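You operate a simulated robot arm through the tools that you are given. There is no shell and no other tool. Be economical: measure what you need, move in short steps, check, and stop when the job is done.

You are at the controls of a simulated robot arm. One attempt, no reset.

TASK
Take the no-go gauge and put it on top of the boxed block.

It is judged by the outcome, as a careful person would: the job done as asked, and still so three seconds after it is handed in. It fails if anything else is knocked over, pushed out of place, dropped, spilled or broken.

THE ROBOT
A 7-joint arm with a two-finger parallel gripper, fixed in place. Base frame: the origin is at the foot of the arm, x ahead of it, y to its left, z up; the work surface is at about z = 0. Units: m, rad, N and s.
With the tool pointing down near the work surface it reaches from about 0.24 to 0.62 m from the base axis. Its first joint turns from -1.152 to 1.152 rad. Payload 2.6 kg.
The TCP is the grasp point between the finger pads, 0.03 m short of the fingertips. In the tool frame z runs along the fingers and y along their closing line. Largest opening 0.094 m; finger width 0.028, thickness 0.01; the body of the gripper, 0.05 by 0.096 m, starts 0.055 m behind the TCP.
Orientation is that of the tool frame in the base frame, as [roll, pitch, yaw] about the fixed x, y, z axes, in that order (R = Rz(yaw) Ry(pitch) Rx(roll)). With the fingers straight down and closing along the base's y, the tool's x points along the base's -x, its y along +y and its z along -z.

THE INTERFACE
- The arm moves only by the tool step_arm. Its argument "motion" is one flat list of numbers, 5 for each row, row after row: the finger opening in cm, from 0 to 9.4, then the shift along the base's x, y, z in cm, then the turn about the base's z in rad. In form: [claw, x, y, z, twist, claw, x, y, z, twist, ...]. A call has 1 to 12 rows; each row is the pose to reach, as a shift and turn from the pose commanded when the call began. Each row takes 0.2 s and may step no farther than 0.05 m and 0.15 rad from the row before; otherwise, or with a gripper value out of range, the whole call is refused. A pose out of reach is approached as far as the arm can. The call stops where the force on the tool passes 40 N (or 10 N more than at its start, if that is more) or the arm is blocked; 0.2 s more then pass. The fingers move at their own pace (about 0.072 m/s each) and stop on an object; they squeeze with about 37 N. The grip force told is the motor's: it shows also when the fingers shut on nothing. Time passes only in rows, and 0.2 s behind the last, so rows that repeat a pose let the fingers close. The reply holds the time, the measured pose of the TCP, the force on the tool along the base axes, the opening and the grip force, in the units named above and with some noise, and new pictures: "pictures" is both (left out), scene, wrist or none.
- Cameras (640 x 400 px; columns grow to the right, rows downward): "scene" is fixed at [0.0516, 0.4621, 0.5514]; the picture's right is [-0.48, -0.87, 0.00], its down [-0.60, 0.33, -0.73] and it looks along [0.64, -0.35, -0.68] (base axes); focal length 367 px, centre (320, 200). "wrist" rides on the gripper at [0.076, 0.014, -0.102] in the tool frame; the picture's right is [-0.18, 0.98, 0.00], its down [-0.75, -0.14, -0.64] and it looks along [-0.63, -0.12, 0.77] (tool axes); focal length 243 px, centre (320, 200). There is no depth. A picture from a camera that has moved, and an enlarged one, comes with that camera's place and axes in the base frame and with its lens.
- close_up(camera, box): a new picture of the part [left, top, right, bottom] of that camera's present view, enlarged. It takes no simulated time.
- finish_job(): hands the job in; it is judged then, once.

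Work in short steps. Places have to be worked out from the pictures, the camera data and where the tool is seen: move nearer, look again, correct. Check each grasp and each placing, and mend what went wrong. You have 90 turns and 170 pictures in all, those below and enlarged ones among them. Open the gripper and draw the arm clear of the work before you hand the job in, unless the task says otherwise; then end with one line.

The tools are called after "Call:" as a command line: name --argument value ..., lists and objects as JSON in quotes. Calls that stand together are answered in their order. step_arm: Moves the arm, as the interface text tells. Its arguments: {"type":"object","properties":{"motion":{"type":"array","items":{"type":"number"}},"pictures":{"type":"string","enum":["both","scene","wrist","none"]}},"required":["motion"]} The other tools are called the same way: close_up (camera, box) takes an enlarged picture of a part of a camera's view; finish_job () hands the job in.

At the start:

```text
time: 0.0
tool_pos: [0.3543, 0.2907, 0.2771]
tool_rot: [-3.14, 0.0, -3.139]
force: [0.9, 0.4, -0.2]
gripper_width: 0.094
grasp_force: 0.1
```

scene: 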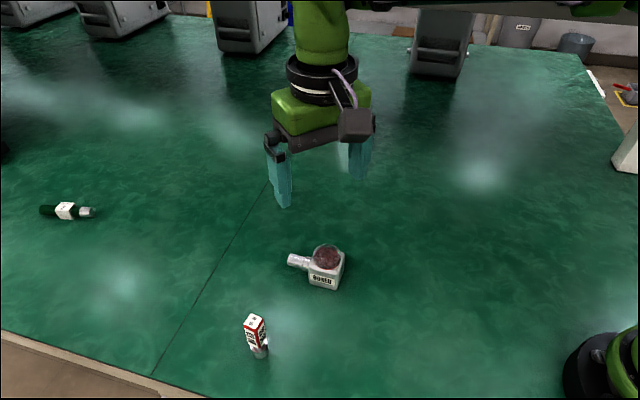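
wrist: 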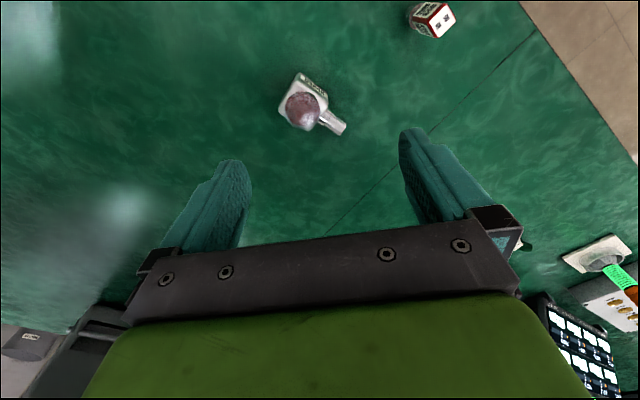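

I see three objects; I'll zoom in to identify them before moving.

Call:
close_up --camera "scene" --box '[220, 220, 380, 370]'

Call:
close_up --camera "scene" --box '[20, 180, 120, 240]'

Call:
close_up --camera "wrist" --box '[250, 0, 480, 150]'

```text
2.67 times, centred on (300, 295) of scene
camera zoom: at [0.0516, 0.4621, 0.5514], right [-0.48, -0.87, 0.0], down [-0.6, 0.33, -0.73], along [0.64, -0.35, -0.68], focal length 978 px, centre (373, -53)
```

zoom: 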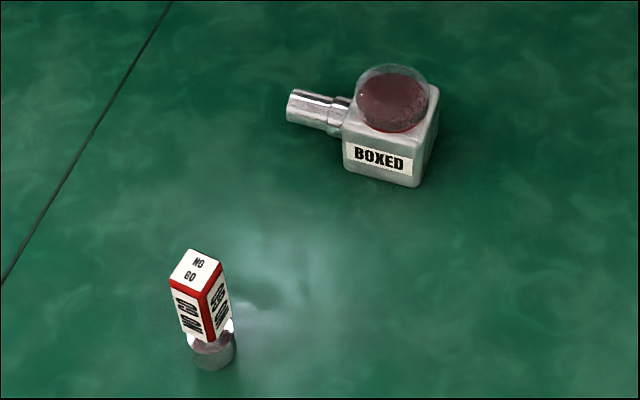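

```text
6.40 times, centred on (70, 210) of scene
camera zoom: at [0.0516, 0.4621, 0.5514], right [-0.48, -0.87, 0.0], down [-0.6, 0.33, -0.73], along [0.64, -0.35, -0.68], focal length 2347 px, centre (1920, 136)
```

zoom: 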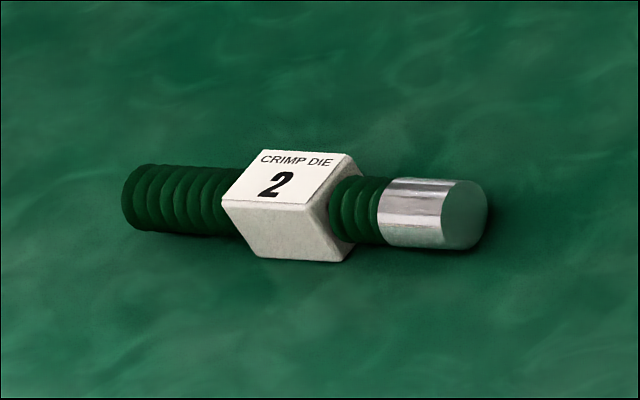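

```text
2.67 times, centred on (365, 75) of wrist
camera zoom: at [0.2786, 0.3045, 0.3806], right [0.18, 0.98, 0.0], down [0.75, -0.14, 0.64], along [0.63, -0.12, -0.77], focal length 647 px, centre (200, 533)
```

zoom: 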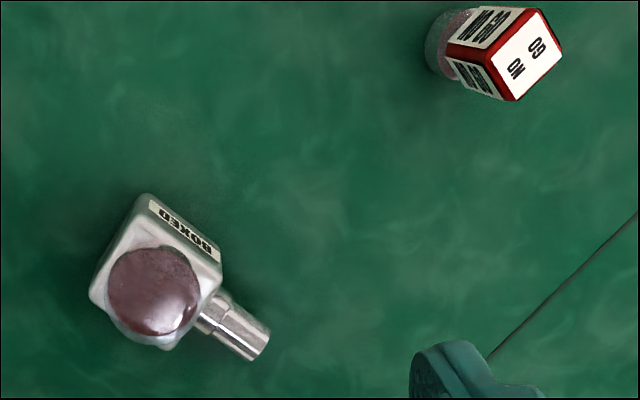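

The gauge (standing, top labelled NO GO) is near (0.315, 0.42). The boxed block is near (0.38, 0.265), directly below the tool, and has something round on top. I'll enlarge its top and the gauge to see their shapes.

Call:
close_up --camera "scene" --box '[280, 235, 360, 295]'

Call:
close_up --camera "scene" --box '[220, 305, 292, 365]'

Call:
close_up --camera "wrist" --box '[265, 60, 361, 140]'

```text
6.67 times, centred on (320, 265) of scene
camera zoom: at [0.0516, 0.4621, 0.5514], right [-0.48, -0.87, 0.0], down [-0.6, 0.33, -0.73], along [0.64, -0.35, -0.68], focal length 2445 px, centre (320, -233)
```

zoom: 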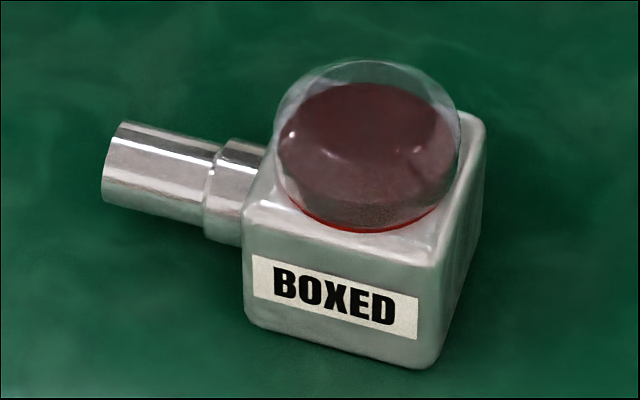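

```text
6.67 times, centred on (256, 335) of scene
camera zoom: at [0.0516, 0.4621, 0.5514], right [-0.48, -0.87, 0.0], down [-0.6, 0.33, -0.73], along [0.64, -0.35, -0.68], focal length 2445 px, centre (747, -700)
```

zoom: 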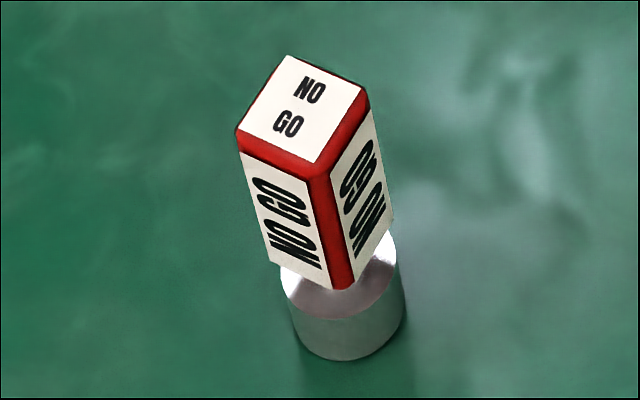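

```text
5.00 times, centred on (313, 100) of wrist
camera zoom: at [0.2786, 0.3045, 0.3806], right [0.18, 0.98, 0.0], down [0.75, -0.14, 0.64], along [0.63, -0.12, -0.77], focal length 1213 px, centre (355, 700)
```

zoom: 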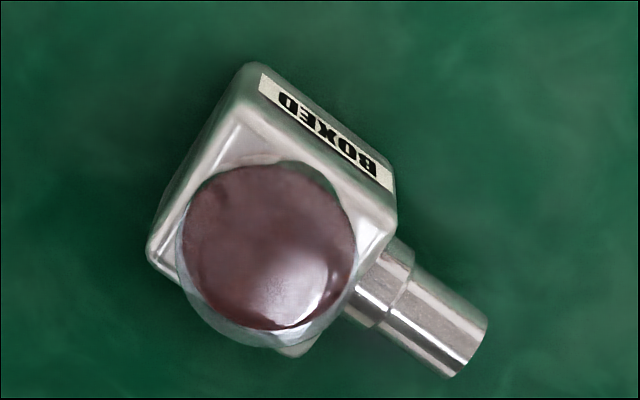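

The gauge is a ~2 cm square prism (sides at about 35°) on a round base, ~8.5 cm tall, at about (0.318, 0.423). I'll move above it and turn 0.61 rad to line up with its faces.

Call:
step_arm --motion '[9.4, -0.5, 3, 0, 0.14, 9.4, -1.5, 6, -1, 0.28, 9.4, -2.5, 9, -3, 0.42, 9.4, -3.2, 12, -5, 0.52, 9.4, -3.6, 13.1, -7, 0.61]'

```text
time: 1.2
tool_pos: [0.3182, 0.4223, 0.2071]
tool_rot: [3.141, 0.0, -2.531]
force: [-0.7, -0.3, 0.0]
gripper_width: 0.0939
grasp_force: 0.1
camera wrist: at [0.2486, 0.3894, 0.3107], right [-0.41, 0.91, 0.0], down [0.7, 0.32, 0.64], along [0.58, 0.27, -0.77], focal length 243 px, centre (320, 200)
```

scene: 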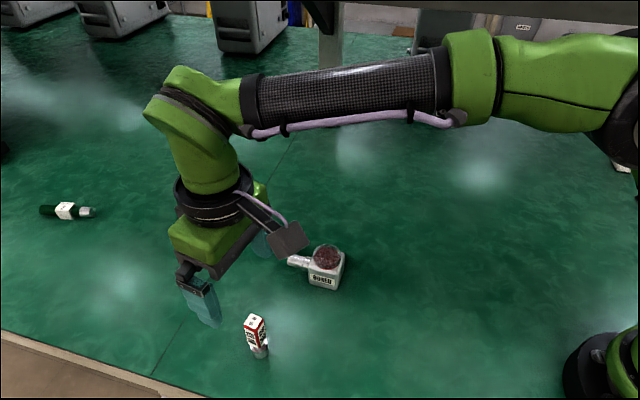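
wrist: 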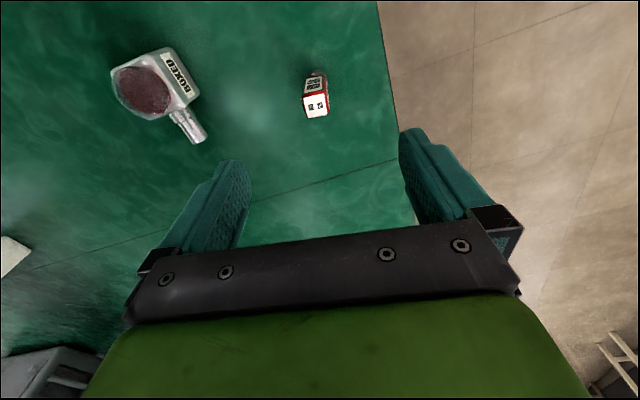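

The estimates agree so far (gauge at about (0.318, 0.418)). I'll enlarge both objects from this view.

Call:
close_up --camera "wrist" --box '[280, 60, 360, 130]'

Call:
close_up --camera "wrist" --box '[100, 40, 216, 150]'

```text
5.71 times, centred on (320, 95) of wrist
camera zoom: at [0.2486, 0.3894, 0.3107], right [-0.41, 0.91, 0.0], down [0.7, 0.32, 0.64], along [0.58, 0.27, -0.77], focal length 1386 px, centre (320, 800)
```

zoom: 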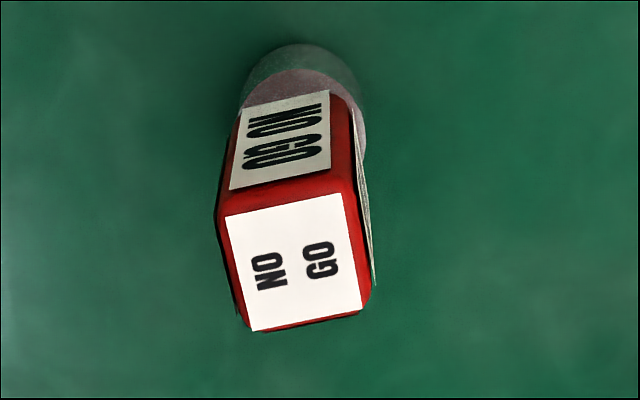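

```text
3.64 times, centred on (158, 95) of wrist
camera zoom: at [0.2486, 0.3894, 0.3107], right [-0.41, 0.91, 0.0], down [0.7, 0.32, 0.64], along [0.58, 0.27, -0.77], focal length 882 px, centre (909, 582)
```

zoom: 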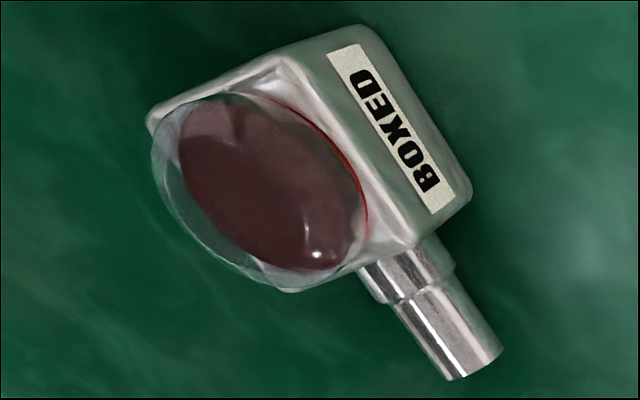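

The gripper is aligned with the gauge's faces (~126° against 125°). I'll shift y by -0.4 cm and lower around the gauge part-way, which also gives a flatter view of the block.

Call:
step_arm --motion '[9.4, 0.1, -0.4, -4, 0, 9.4, 0.1, -0.4, -8, 0, 9.4, 0.1, -0.4, -11, 0, 9.4, 0.1, -0.4, -12.7, 0]'

Call:
close_up --camera "wrist" --box '[0, 0, 200, 150]'

```text
time: 2.2
tool_pos: [0.321, 0.4173, 0.0793]
tool_rot: [-3.141, 0.001, -2.531]
force: [-0.4, -0.6, 0.1]
gripper_width: 0.094
grasp_force: 0.0
camera wrist: at [0.2503, 0.385, 0.1827], right [-0.41, 0.91, 0.0], down [0.7, 0.32, 0.64], along [0.58, 0.26, -0.77], focal length 243 px, centre (320, 200)
```

scene: 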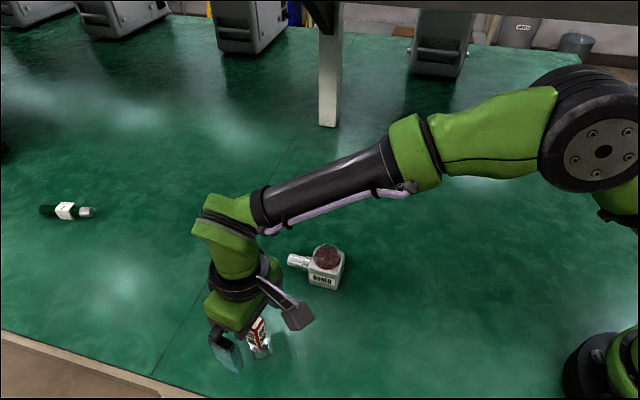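
wrist: 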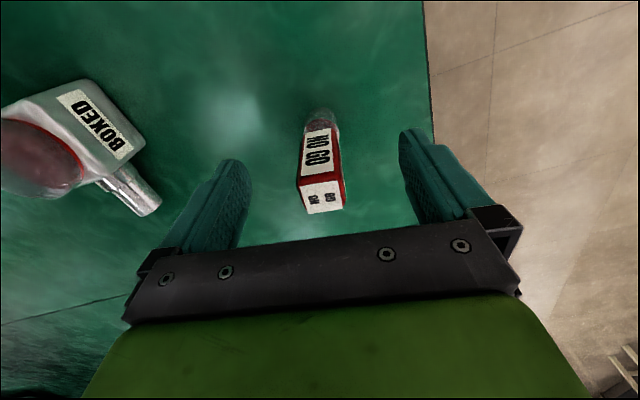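

```text
2.67 times, centred on (100, 75) of wrist
camera zoom: at [0.2503, 0.385, 0.1827], right [-0.41, 0.91, 0.0], down [0.7, 0.32, 0.64], along [0.58, 0.26, -0.77], focal length 647 px, centre (907, 533)
```

zoom: 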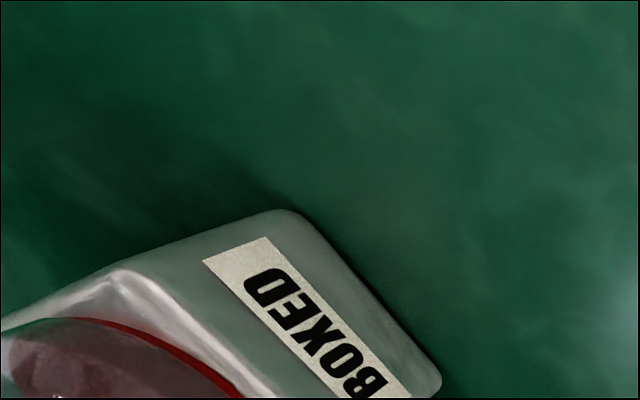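

The gauge is centred between the fingers. I'll look at the block's top from this low angle.

Call:
close_up --camera "wrist" --box '[0, 70, 180, 220]'

```text
2.67 times, centred on (90, 145) of wrist
camera zoom: at [0.2503, 0.385, 0.1827], right [-0.41, 0.91, 0.0], down [0.7, 0.32, 0.64], along [0.58, 0.26, -0.77], focal length 647 px, centre (933, 347)
```

zoom: 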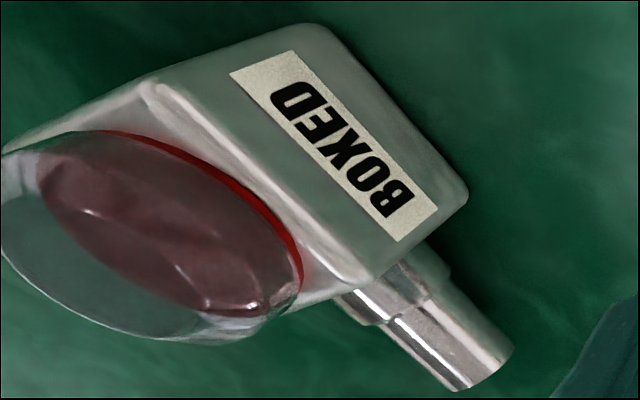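

I can't yet tell whether the top is flat or domed. The gauge grasp is the same either way, so I'll lower to z≈0.066 and close.

Call:
step_arm --motion '[9.4, 0, 0, -1.3, 0, 5, 0, 0, -1.3, 0, 2, 0, 0, -1.3, 0, 1, 0, 0, -1.3, 0, 1, 0, 0, -1.3, 0, 1, 0, 0, -1.3, 0]'

```text
time: 3.6
tool_pos: [0.3193, 0.4168, 0.0665]
tool_rot: [3.141, 0.001, -2.532]
force: [0.3, -0.7, -0.5]
gripper_width: 0.0256
grasp_force: 36.7
camera wrist: at [0.2501, 0.3856, 0.1705], right [-0.41, 0.91, 0.0], down [0.7, 0.32, 0.64], along [0.58, 0.26, -0.77], focal length 243 px, centre (320, 200)
```

scene: 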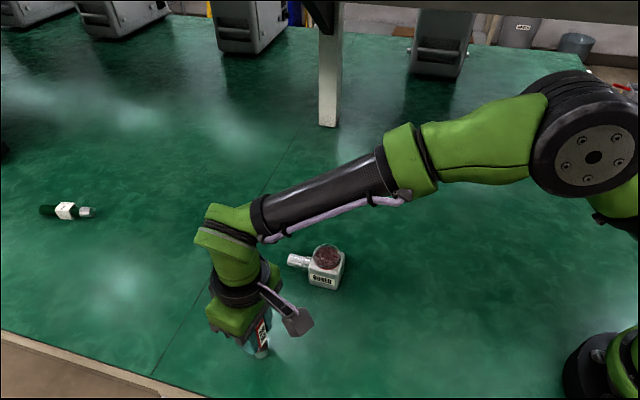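
wrist: 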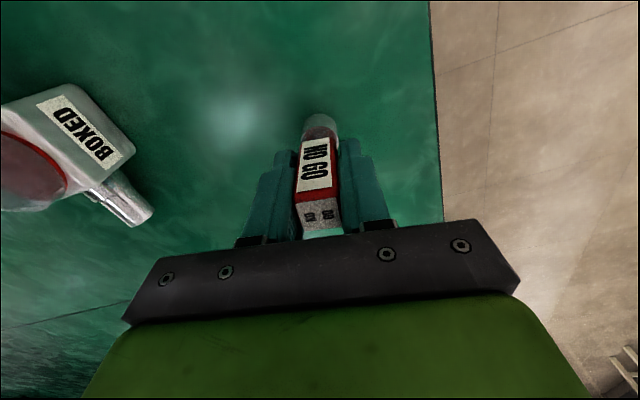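

The gauge is held (2.56 cm wide, 37 N). I'll lift slightly and back off a bit to see the block's top more from the side.

Call:
step_arm --motion '[1, 0, 0, 2, 0, 1, -2, 1.5, 2, -0.1, 1, -4.5, 3, 2, -0.2]'

Call:
close_up --camera "wrist" --box '[0, 100, 180, 250]'

```text
time: 4.4
tool_pos: [0.2745, 0.4476, 0.088]
tool_rot: [-3.142, 0.0, -2.734]
force: [-0.9, -0.3, -0.4]
gripper_width: 0.0257
grasp_force: 36.8
camera wrist: at [0.1993, 0.4299, 0.1915], right [-0.22, 0.98, 0.0], down [0.75, 0.17, 0.64], along [0.63, 0.14, -0.77], focal length 243 px, centre (320, 200)
```

scene: 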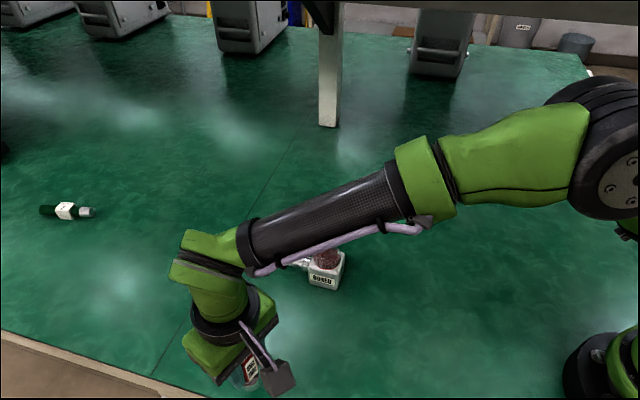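
wrist: 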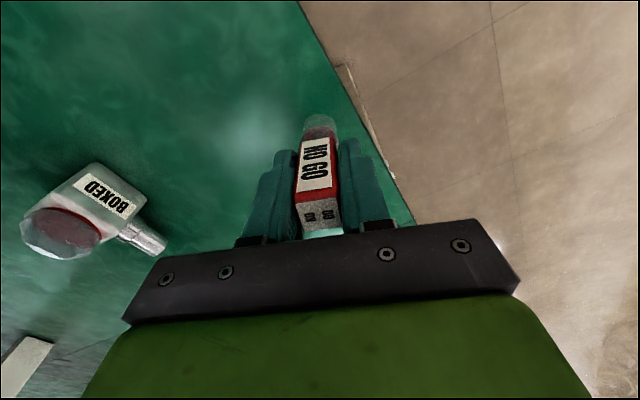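

```text
2.67 times, centred on (90, 175) of wrist
camera zoom: at [0.1993, 0.4299, 0.1915], right [-0.22, 0.98, 0.0], down [0.75, 0.17, 0.64], along [0.63, 0.14, -0.77], focal length 647 px, centre (933, 267)
```

zoom: 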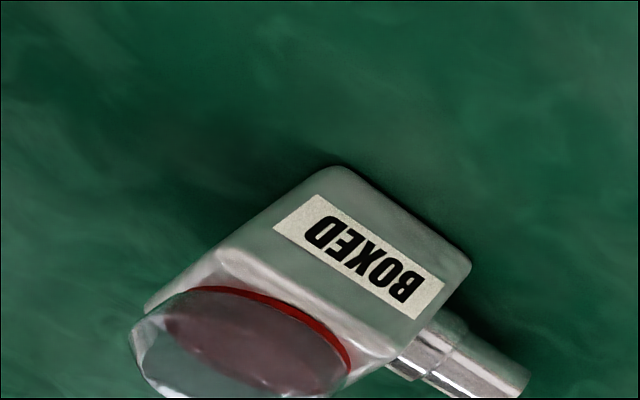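

Call:
close_up --camera "wrist" --box '[10, 150, 130, 270]'

```text
3.33 times, centred on (70, 210) of wrist
camera zoom: at [0.1993, 0.4299, 0.1915], right [-0.22, 0.98, 0.0], down [0.75, 0.17, 0.64], along [0.63, 0.14, -0.77], focal length 809 px, centre (1153, 167)
```

zoom: 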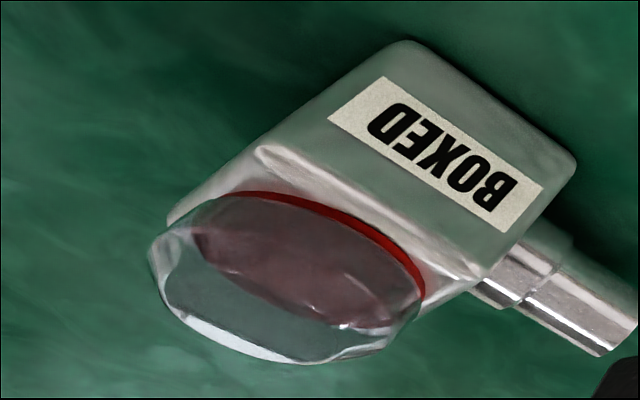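

The block carries a short, clear, flat-topped cylinder with its top at z≈0.058, centred near (0.390, 0.260). I'll lift and carry the gauge to hover over it at z≈0.20.

Call:
step_arm --motion '[1, 0, 0, 4, 0, 1, 0, 0, 8, 0, 1, 1.5, -2.5, 11, 0, 1, 3.5, -6, 11, 0, 1, 5.8, -9.5, 11, 0, 1, 8, -13, 11, 0, 1, 10, -16, 11, 0, 1, 11.5, -18.8, 11, 0, 1, 11.5, -18.8, 11, 0]'

Call:
close_up --camera "wrist" --box '[240, 40, 400, 240]'

Call:
close_up --camera "scene" --box '[240, 170, 400, 310]'

```text
time: 6.4
tool_pos: [0.388, 0.2594, 0.1982]
tool_rot: [-3.14, -0.001, -2.731]
force: [0.5, 0.5, -1.4]
gripper_width: 0.0257
grasp_force: 36.1
camera wrist: at [0.3126, 0.2415, 0.3016], right [-0.22, 0.97, 0.0], down [0.75, 0.17, 0.64], along [0.63, 0.14, -0.77], focal length 243 px, centre (320, 200)
```

scene: 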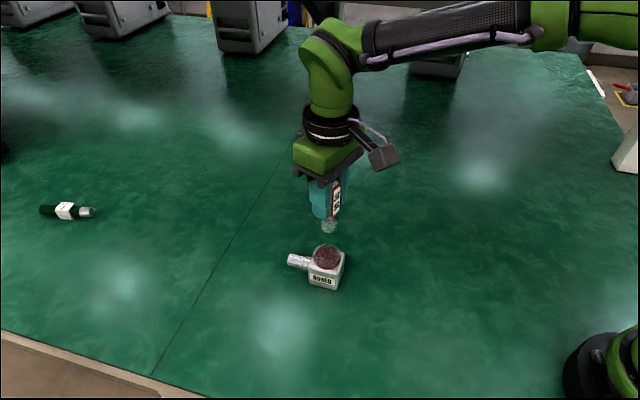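
wrist: 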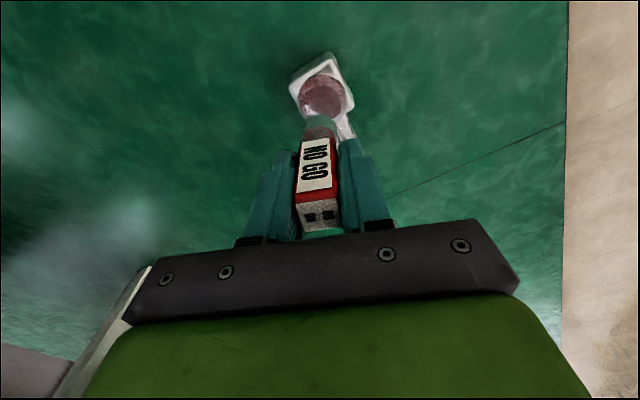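

```text
2.00 times, centred on (320, 140) of wrist
camera zoom: at [0.3126, 0.2415, 0.3016], right [-0.22, 0.97, 0.0], down [0.75, 0.17, 0.64], along [0.63, 0.14, -0.77], focal length 485 px, centre (320, 320)
```

zoom: 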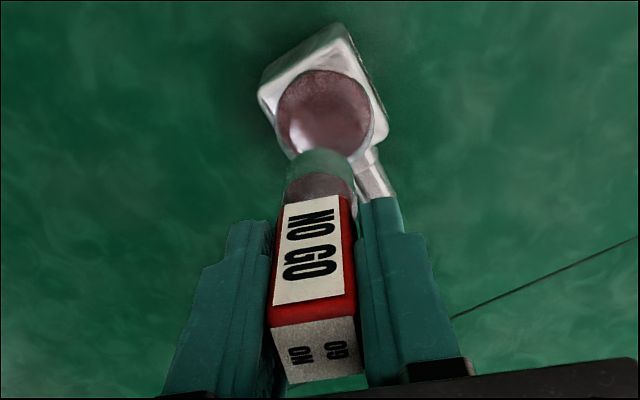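

```text
2.86 times, centred on (320, 240) of scene
camera zoom: at [0.0517, 0.462, 0.5513], right [-0.48, -0.87, 0.0], down [-0.6, 0.33, -0.73], along [0.64, -0.35, -0.68], focal length 1048 px, centre (320, 86)
```

zoom: 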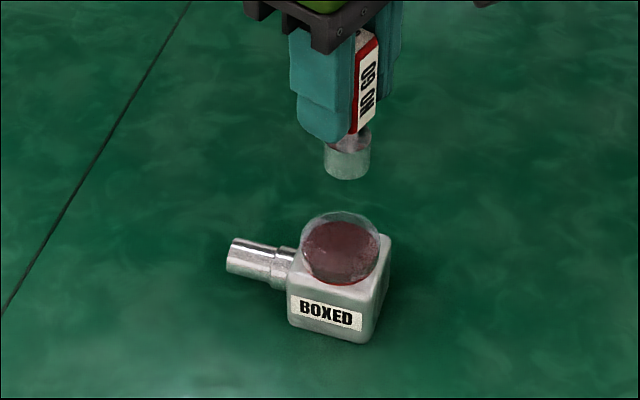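

Extrapolating straight down puts the gauge within ~3 mm of the cylinder's centre. I'll shift y by +0.15 cm and lower until its bottom is about 1.5 cm above, then check.

Call:
step_arm --motion '[1, 0.1, 0.15, -3, 0, 1, 0.1, 0.15, -5.5, 0, 1, 0.1, 0.15, -5.5, 0]'

Call:
close_up --camera "wrist" --box '[260, 70, 380, 190]'

Call:
close_up --camera "scene" --box '[280, 215, 360, 295]'

```text
time: 7.2
tool_pos: [0.39, 0.2617, 0.1436]
tool_rot: [3.141, -0.001, -2.732]
force: [0.9, 0.0, -1.8]
gripper_width: 0.0255
grasp_force: 37.1
camera wrist: at [0.3141, 0.2436, 0.2465], right [-0.22, 0.97, 0.0], down [0.75, 0.17, 0.64], along [0.63, 0.14, -0.77], focal length 243 px, centre (320, 200)
```

scene: 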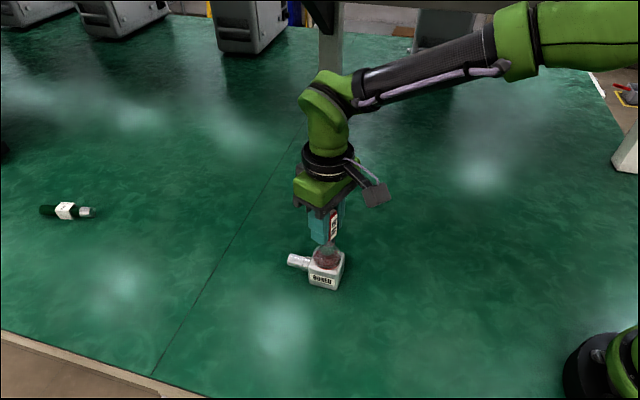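
wrist: 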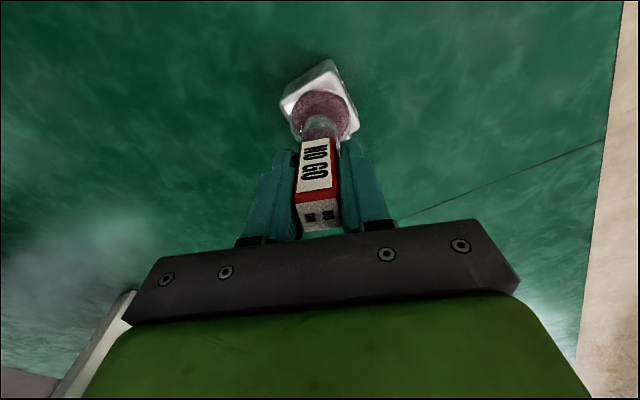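

```text
3.33 times, centred on (320, 130) of wrist
camera zoom: at [0.3141, 0.2436, 0.2465], right [-0.22, 0.97, 0.0], down [0.75, 0.17, 0.64], along [0.63, 0.14, -0.77], focal length 809 px, centre (320, 433)
```

zoom: 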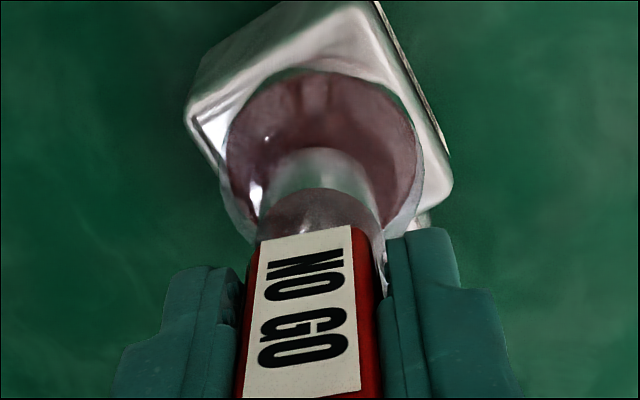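

```text
5.00 times, centred on (320, 255) of scene
camera zoom: at [0.0516, 0.4621, 0.5513], right [-0.48, -0.87, 0.0], down [-0.6, 0.33, -0.73], along [0.64, -0.35, -0.68], focal length 1834 px, centre (320, -75)
```

zoom: 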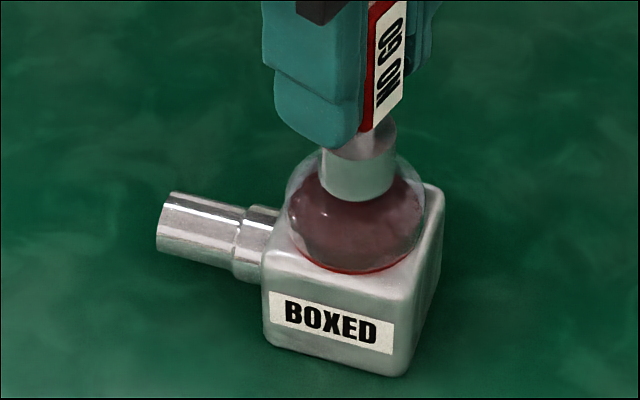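

Aligned: the gauge bottom projects onto the cylinder's centre within ~1-2 mm. I'll lower to just above expected contact.

Call:
step_arm --motion '[1, 0, 0, -0.8, 0, 1, 0, 0, -1.4, 0, 1, 0, 0, -1.4, 0]' --pictures "none"

Call:
close_up --camera "scene" --box '[280, 215, 360, 295]'

```text
time: 8.0
tool_pos: [0.393, 0.2632, 0.1321]
tool_rot: [3.141, 0.008, -2.733]
force: [2.5, 1.6, 29.8]
gripper_width: 0.0256
grasp_force: 37.3
```

```text
5.00 times, centred on (320, 255) of scene
camera zoom: at [0.0515, 0.462, 0.5515], right [-0.48, -0.87, 0.0], down [-0.6, 0.33, -0.73], along [0.64, -0.35, -0.68], focal length 1834 px, centre (320, -75)
```

zoom: 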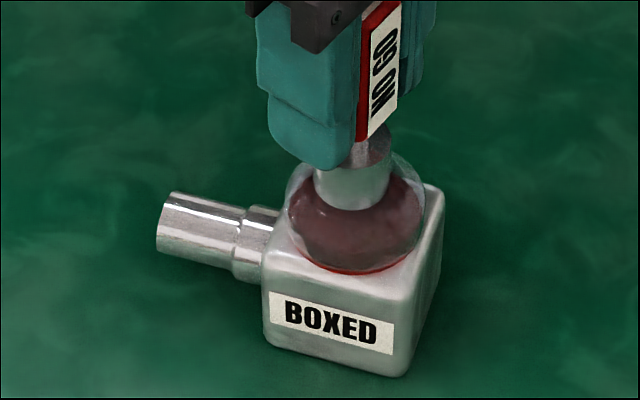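

Contact came early (30 N at z=0.132), with a ~3 mm sideways drift toward +x. I'll lift off slightly and look at the shape of the top.

Call:
step_arm --motion '[1, 0, 0, 0.5, 0, 1, 0, 0, 0.9, 0, 1, 0, 0, 0.9, 0]' --pictures "wrist"

Call:
close_up --camera "scene" --box '[300, 225, 350, 280]'

Call:
close_up --camera "wrist" --box '[270, 60, 370, 150]'

```text
time: 8.8
tool_pos: [0.3909, 0.2607, 0.1353]
tool_rot: [-3.141, -0.003, -2.731]
force: [0.3, -0.8, -1.6]
gripper_width: 0.0257
grasp_force: 36.7
camera wrist: at [0.3145, 0.2434, 0.2397], right [-0.22, 0.97, 0.0], down [0.75, 0.17, 0.64], along [0.62, 0.14, -0.77], focal length 243 px, centre (320, 200)
```

wrist: 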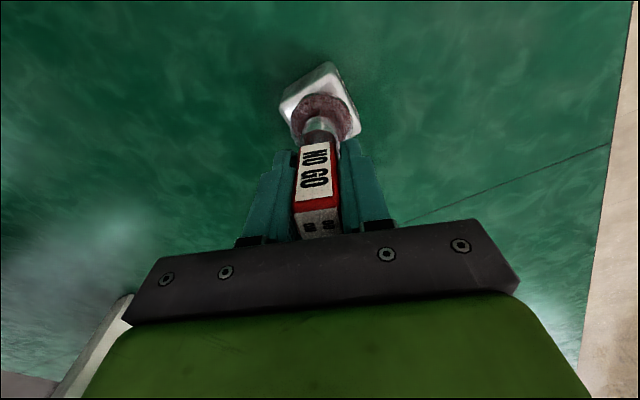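

```text
7.27 times, centred on (325, 252) of scene
camera zoom: at [0.0516, 0.4621, 0.5513], right [-0.48, -0.87, 0.0], down [-0.6, 0.33, -0.73], along [0.64, -0.35, -0.68], focal length 2667 px, centre (284, -182)
```

zoom: 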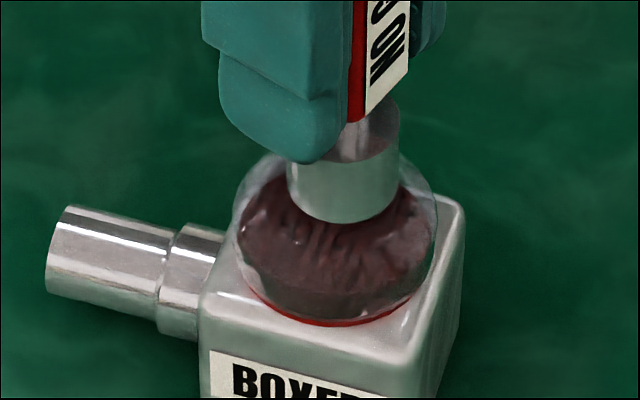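

```text
4.44 times, centred on (320, 105) of wrist
camera zoom: at [0.3145, 0.2434, 0.2397], right [-0.22, 0.97, 0.0], down [0.75, 0.17, 0.64], along [0.62, 0.14, -0.77], focal length 1078 px, centre (320, 622)
```

zoom: 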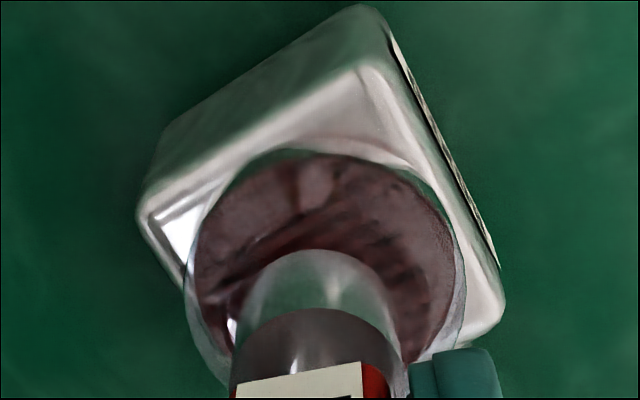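

The gauge may have tilted or slipped in the grip: its top face looks different in the wrist view. I'll zoom in on it.

Call:
close_up --camera "wrist" --box '[260, 100, 380, 250]'

Call:
close_up --camera "scene" --box '[290, 190, 370, 270]'

```text
2.67 times, centred on (320, 175) of wrist
camera zoom: at [0.3145, 0.2434, 0.2397], right [-0.22, 0.97, 0.0], down [0.75, 0.17, 0.64], along [0.62, 0.14, -0.77], focal length 647 px, centre (320, 267)
```

zoom: 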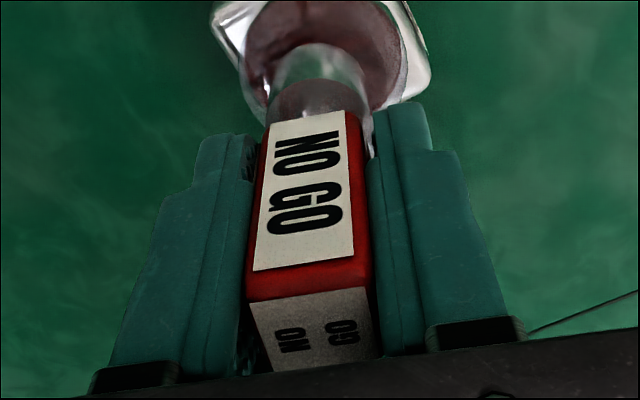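

```text
5.00 times, centred on (330, 230) of scene
camera zoom: at [0.0516, 0.4621, 0.5513], right [-0.48, -0.87, 0.0], down [-0.6, 0.33, -0.73], along [0.64, -0.35, -0.68], focal length 1834 px, centre (270, 50)
```

zoom: 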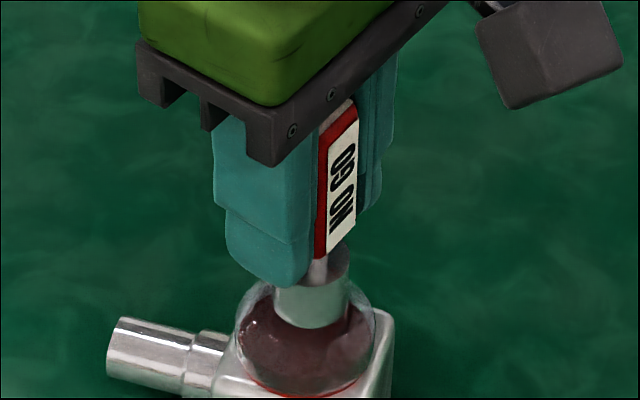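

This fits a flat, bevelled top at z≈0.068: contact made the arm give, which slid the gauge ~3 mm up in the pads and tilted it ~4°. I'll shift x by -0.3 cm and y by +0.1 cm, then lower in millimetre steps, watching for light contact.

Call:
step_arm --motion '[1, -0.3, 0.1, 0, 0, 1, -0.3, 0.1, -0.2, 0, 1, -0.3, 0.1, -0.2, 0]' --pictures "none"

Call:
step_arm --motion '[1, 0, 0, -0.1, 0, 1, 0, 0, -0.1, 0]' --pictures "none"

Call:
step_arm --motion '[1, 0, 0, -0.1, 0, 1, 0, 0, -0.1, 0]' --pictures "none"

```text
time: 9.6
tool_pos: [0.3883, 0.2616, 0.1351]
tool_rot: [-3.14, 0.0, -2.732]
force: [-0.4, -0.6, -1.7]
gripper_width: 0.0256
grasp_force: 37.4
```

```text
time: 10.2
tool_pos: [0.3869, 0.2615, 0.1333]
tool_rot: [-3.141, 0.0, -2.731]
force: [-0.8, 0.5, -2.2]
gripper_width: 0.0256
grasp_force: 37.0
```

```text
time: 10.8
tool_pos: [0.3876, 0.2613, 0.1335]
tool_rot: [-3.141, 0.0, -2.73]
force: [-0.2, -0.3, -2.0]
gripper_width: 0.0257
grasp_force: 37.0
```

No contact yet (about -2 N, which is the gauge's weight). I'll continue down in 1 mm steps.

Call:
step_arm --motion '[1, 0, 0, -0.1, 0, 1, 0, 0, -0.1, 0]' --pictures "none"

Call:
step_arm --motion '[1, 0, 0, -0.1, 0, 1, 0, 0, -0.1, 0]' --pictures "none"

Call:
close_up --camera "scene" --box '[290, 210, 360, 290]'

Call:
close_up --camera "wrist" --box '[260, 60, 380, 240]'

```text
time: 11.4
tool_pos: [0.3872, 0.2609, 0.1311]
tool_rot: [3.141, -0.001, -2.732]
force: [-0.8, 0.2, -0.6]
gripper_width: 0.0255
grasp_force: 36.8
```

```text
time: 12.0
tool_pos: [0.3864, 0.2621, 0.1299]
tool_rot: [3.141, 0.0, -2.732]
force: [-0.5, -1.5, 1.8]
gripper_width: 0.0253
grasp_force: 37.1
```

```text
5.00 times, centred on (325, 250) of scene
camera zoom: at [0.0516, 0.462, 0.5514], right [-0.48, -0.87, 0.0], down [-0.6, 0.33, -0.73], along [0.64, -0.35, -0.68], focal length 1834 px, centre (295, -50)
```

zoom: 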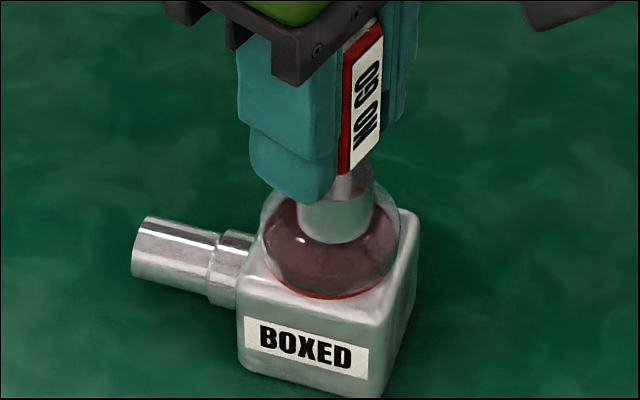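

```text
2.22 times, centred on (320, 150) of wrist
camera zoom: at [0.3119, 0.2448, 0.235], right [-0.22, 0.97, 0.0], down [0.75, 0.17, 0.64], along [0.63, 0.14, -0.77], focal length 539 px, centre (320, 311)
```

zoom: 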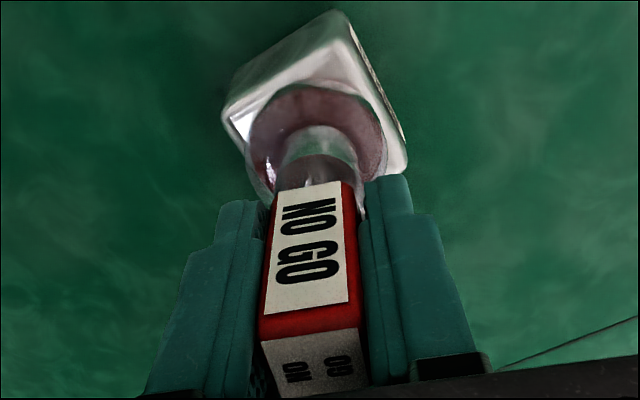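

Light contact (~4 N) at z=0.130, but both views put the gauge ~4 mm too far forward of the cylinder's centre. I'll lift 4 mm, shift back and lower again to light contact.

Call:
step_arm --motion '[1, 0, 0, 0.4, 0, 1, -0.38, -0.07, 0.4, 0, 1, -0.38, -0.07, 0.1, 0, 1, -0.38, -0.07, 0, 0, 1, -0.38, -0.07, 0, 0]' --pictures "none"

Call:
close_up --camera "scene" --box '[290, 210, 360, 290]'

Call:
close_up --camera "wrist" --box '[270, 60, 370, 150]'

```text
time: 13.2
tool_pos: [0.3849, 0.262, 0.1315]
tool_rot: [-3.141, 0.0, -2.731]
force: [-1.7, 0.1, 3.0]
gripper_width: 0.0258
grasp_force: 37.1
```

```text
5.00 times, centred on (325, 250) of scene
camera zoom: at [0.0516, 0.462, 0.5514], right [-0.48, -0.87, 0.0], down [-0.6, 0.33, -0.73], along [0.64, -0.35, -0.68], focal length 1834 px, centre (295, -50)
```

zoom: 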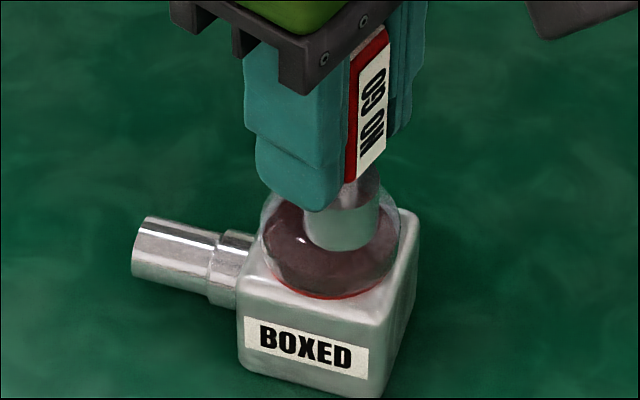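

```text
4.44 times, centred on (320, 105) of wrist
camera zoom: at [0.3083, 0.2445, 0.235], right [-0.22, 0.97, 0.0], down [0.75, 0.17, 0.64], along [0.63, 0.14, -0.77], focal length 1078 px, centre (320, 622)
```

zoom: 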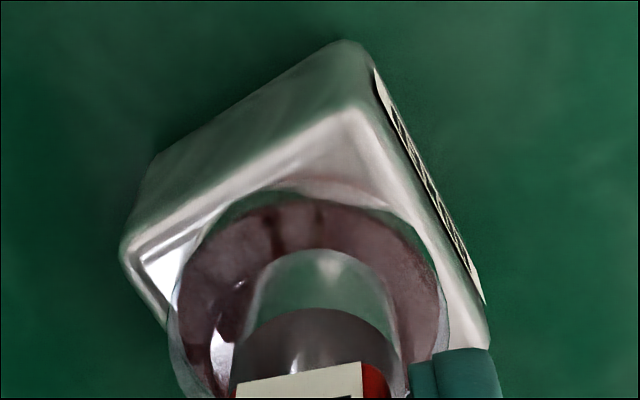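

The gauge is in light contact (~5 N) and centred within ~2 mm. I'll ease the fingers open slightly and check that it stands.

Call:
step_arm --motion '[2.5, 0, 0, 0, 0, 2.8, 0, 0, 0, 0, 3.2, 0, 0, 0, 0, 3.6, 0, 0, 0, 0]'

Call:
close_up --camera "wrist" --box '[260, 60, 380, 240]'

Call:
close_up --camera "scene" --box '[290, 200, 370, 290]'

```text
time: 14.2
tool_pos: [0.3834, 0.2618, 0.1314]
tool_rot: [-3.141, 0.0, -2.731]
force: [-0.1, -0.3, 0.0]
gripper_width: 0.0362
grasp_force: 0.0
camera wrist: at [0.3084, 0.2443, 0.2346], right [-0.22, 0.97, 0.0], down [0.75, 0.17, 0.64], along [0.63, 0.14, -0.77], focal length 243 px, centre (320, 200)
```

scene: 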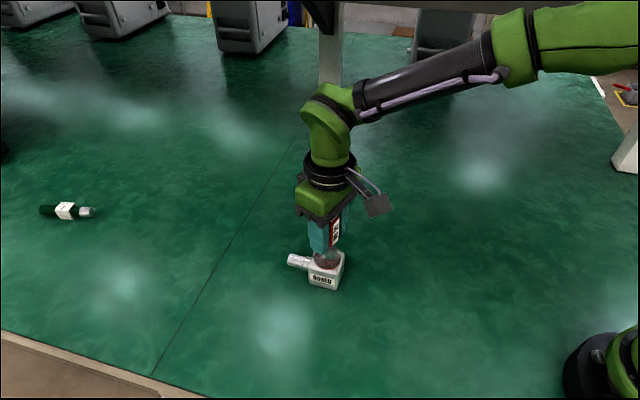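
wrist: 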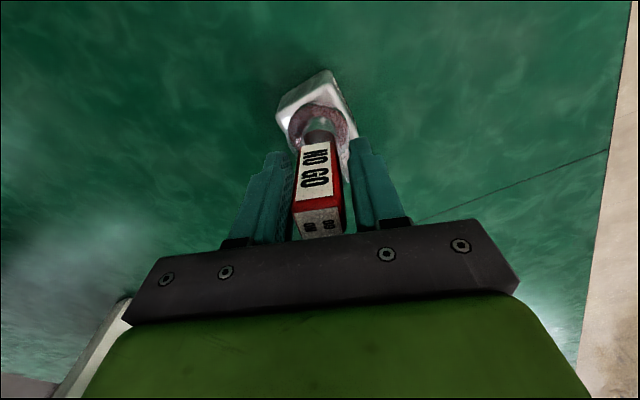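

```text
2.22 times, centred on (320, 150) of wrist
camera zoom: at [0.3084, 0.2443, 0.2346], right [-0.22, 0.97, 0.0], down [0.75, 0.17, 0.64], along [0.63, 0.14, -0.77], focal length 539 px, centre (320, 311)
```

zoom: 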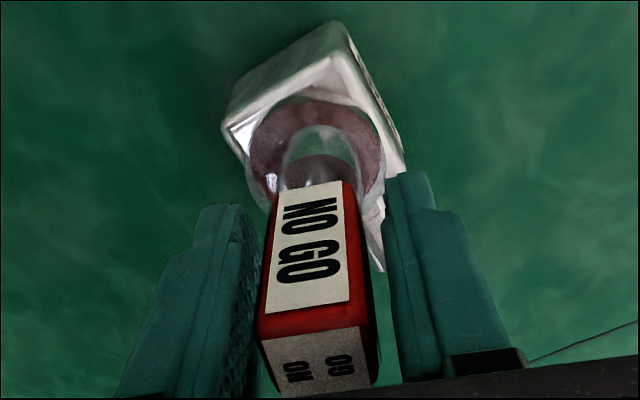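

```text
4.44 times, centred on (330, 245) of scene
camera zoom: at [0.0516, 0.4621, 0.5514], right [-0.48, -0.87, 0.0], down [-0.6, 0.33, -0.73], along [0.64, -0.35, -0.68], focal length 1630 px, centre (276, 0)
```

zoom: 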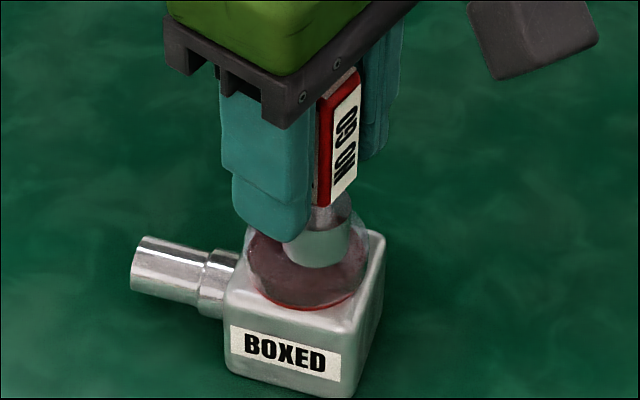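

The gauge stands between the open fingers with no load on the tool. I'll open more and check that it does not move.

Call:
step_arm --motion '[4.2, 0, 0, 0, 0, 4.8, 0, 0, 0, 0, 4.8, 0, 0, 0, 0]' --pictures "none"

Call:
close_up --camera "wrist" --box '[260, 60, 380, 240]'

```text
time: 15.0
tool_pos: [0.384, 0.2613, 0.1304]
tool_rot: [3.142, 0.001, -2.731]
force: [-0.5, 0.4, -0.5]
gripper_width: 0.048
grasp_force: 0.1
```

```text
2.22 times, centred on (320, 150) of wrist
camera zoom: at [0.3084, 0.2443, 0.2346], right [-0.22, 0.97, 0.0], down [0.75, 0.17, 0.64], along [0.63, 0.14, -0.77], focal length 539 px, centre (320, 311)
```

zoom: 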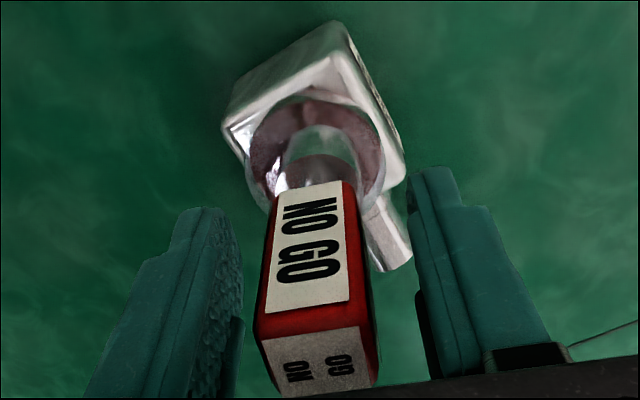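

It stands free and still. I'll open fully and rise straight up, clear of it.

Call:
step_arm --motion '[7, 0, 0, 0, 0, 8.5, 0, 0, 0, 0, 8.5, 0, 0, 1, 0, 8.5, 0, 0, 4, 0, 8.5, 0, 0, 8, 0, 8.5, 0, 0, 12, 0, 8.5, -2, -4, 14, 0, 8.5, -4, -8, 14, 0, 8.5, -4, -12, 14, 0]'

Call:
close_up --camera "scene" --box '[270, 190, 370, 300]'

```text
time: 17.0
tool_pos: [0.3407, 0.1397, 0.2694]
tool_rot: [3.141, -0.001, -2.731]
force: [-0.2, 0.0, 0.2]
gripper_width: 0.0851
grasp_force: 0.2
camera wrist: at [0.2658, 0.1233, 0.3733], right [-0.22, 0.97, 0.0], down [0.75, 0.17, 0.64], along [0.63, 0.14, -0.77], focal length 243 px, centre (320, 200)
```

scene: 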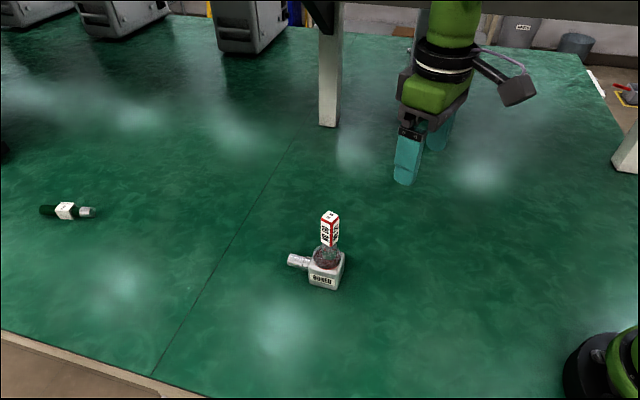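
wrist: 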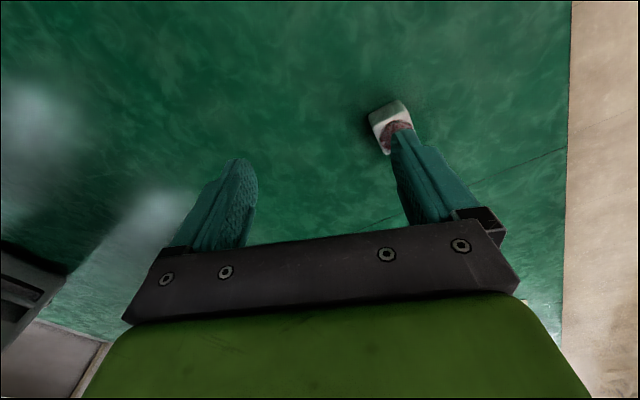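

```text
3.64 times, centred on (320, 245) of scene
camera zoom: at [0.0516, 0.4621, 0.5514], right [-0.48, -0.87, 0.0], down [-0.6, 0.33, -0.73], along [0.64, -0.35, -0.68], focal length 1333 px, centre (320, 36)
```

zoom: 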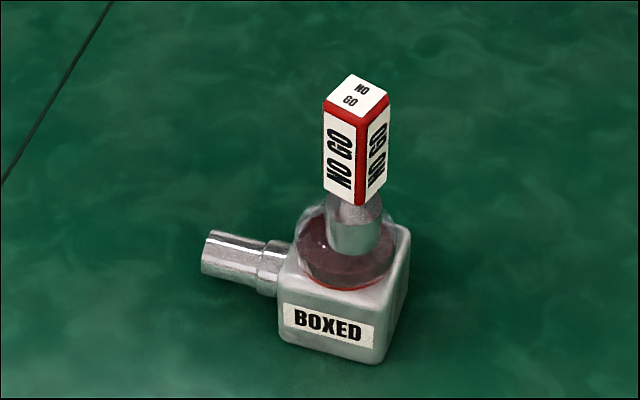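

The gauge stands upright on the block, the block has not moved, and the arm is clear. I'll wait about two seconds to confirm it is stable.

Call:
step_arm --motion '[8.5, 0, 0, 0, 0, 8.5, 0, 0, 0, 0, 8.5, 0, 0, 0, 0, 8.5, 0, 0, 0, 0, 8.5, 0, 0, 0, 0, 8.5, 0, 0, 0, 0, 8.5, 0, 0, 0, 0, 8.5, 0, 0, 0, 0, 8.5, 0, 0, 0, 0, 8.5, 0, 0, 0, 0]' --pictures "none"

Call:
close_up --camera "scene" --box '[270, 190, 370, 300]'

```text
time: 19.2
tool_pos: [0.342, 0.1409, 0.2703]
tool_rot: [-3.141, 0.0, -2.73]
force: [-0.1, 0.2, -0.9]
gripper_width: 0.0851
grasp_force: 0.1
```

```text
3.64 times, centred on (320, 245) of scene
camera zoom: at [0.0516, 0.4621, 0.5514], right [-0.48, -0.87, 0.0], down [-0.6, 0.33, -0.73], along [0.64, -0.35, -0.68], focal length 1333 px, centre (320, 36)
```

zoom: 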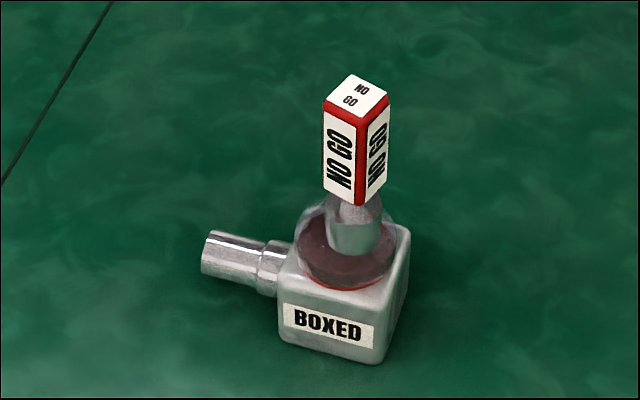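

Nothing has changed, so the gauge is stable; I'm handing the job in.

Call:
finish_job

```text
The job is handed in.
```

The no-go gauge is standing upright on top of the boxed block; it held still for the two seconds I watched before handing in, the block did not move, and the arm is clear.
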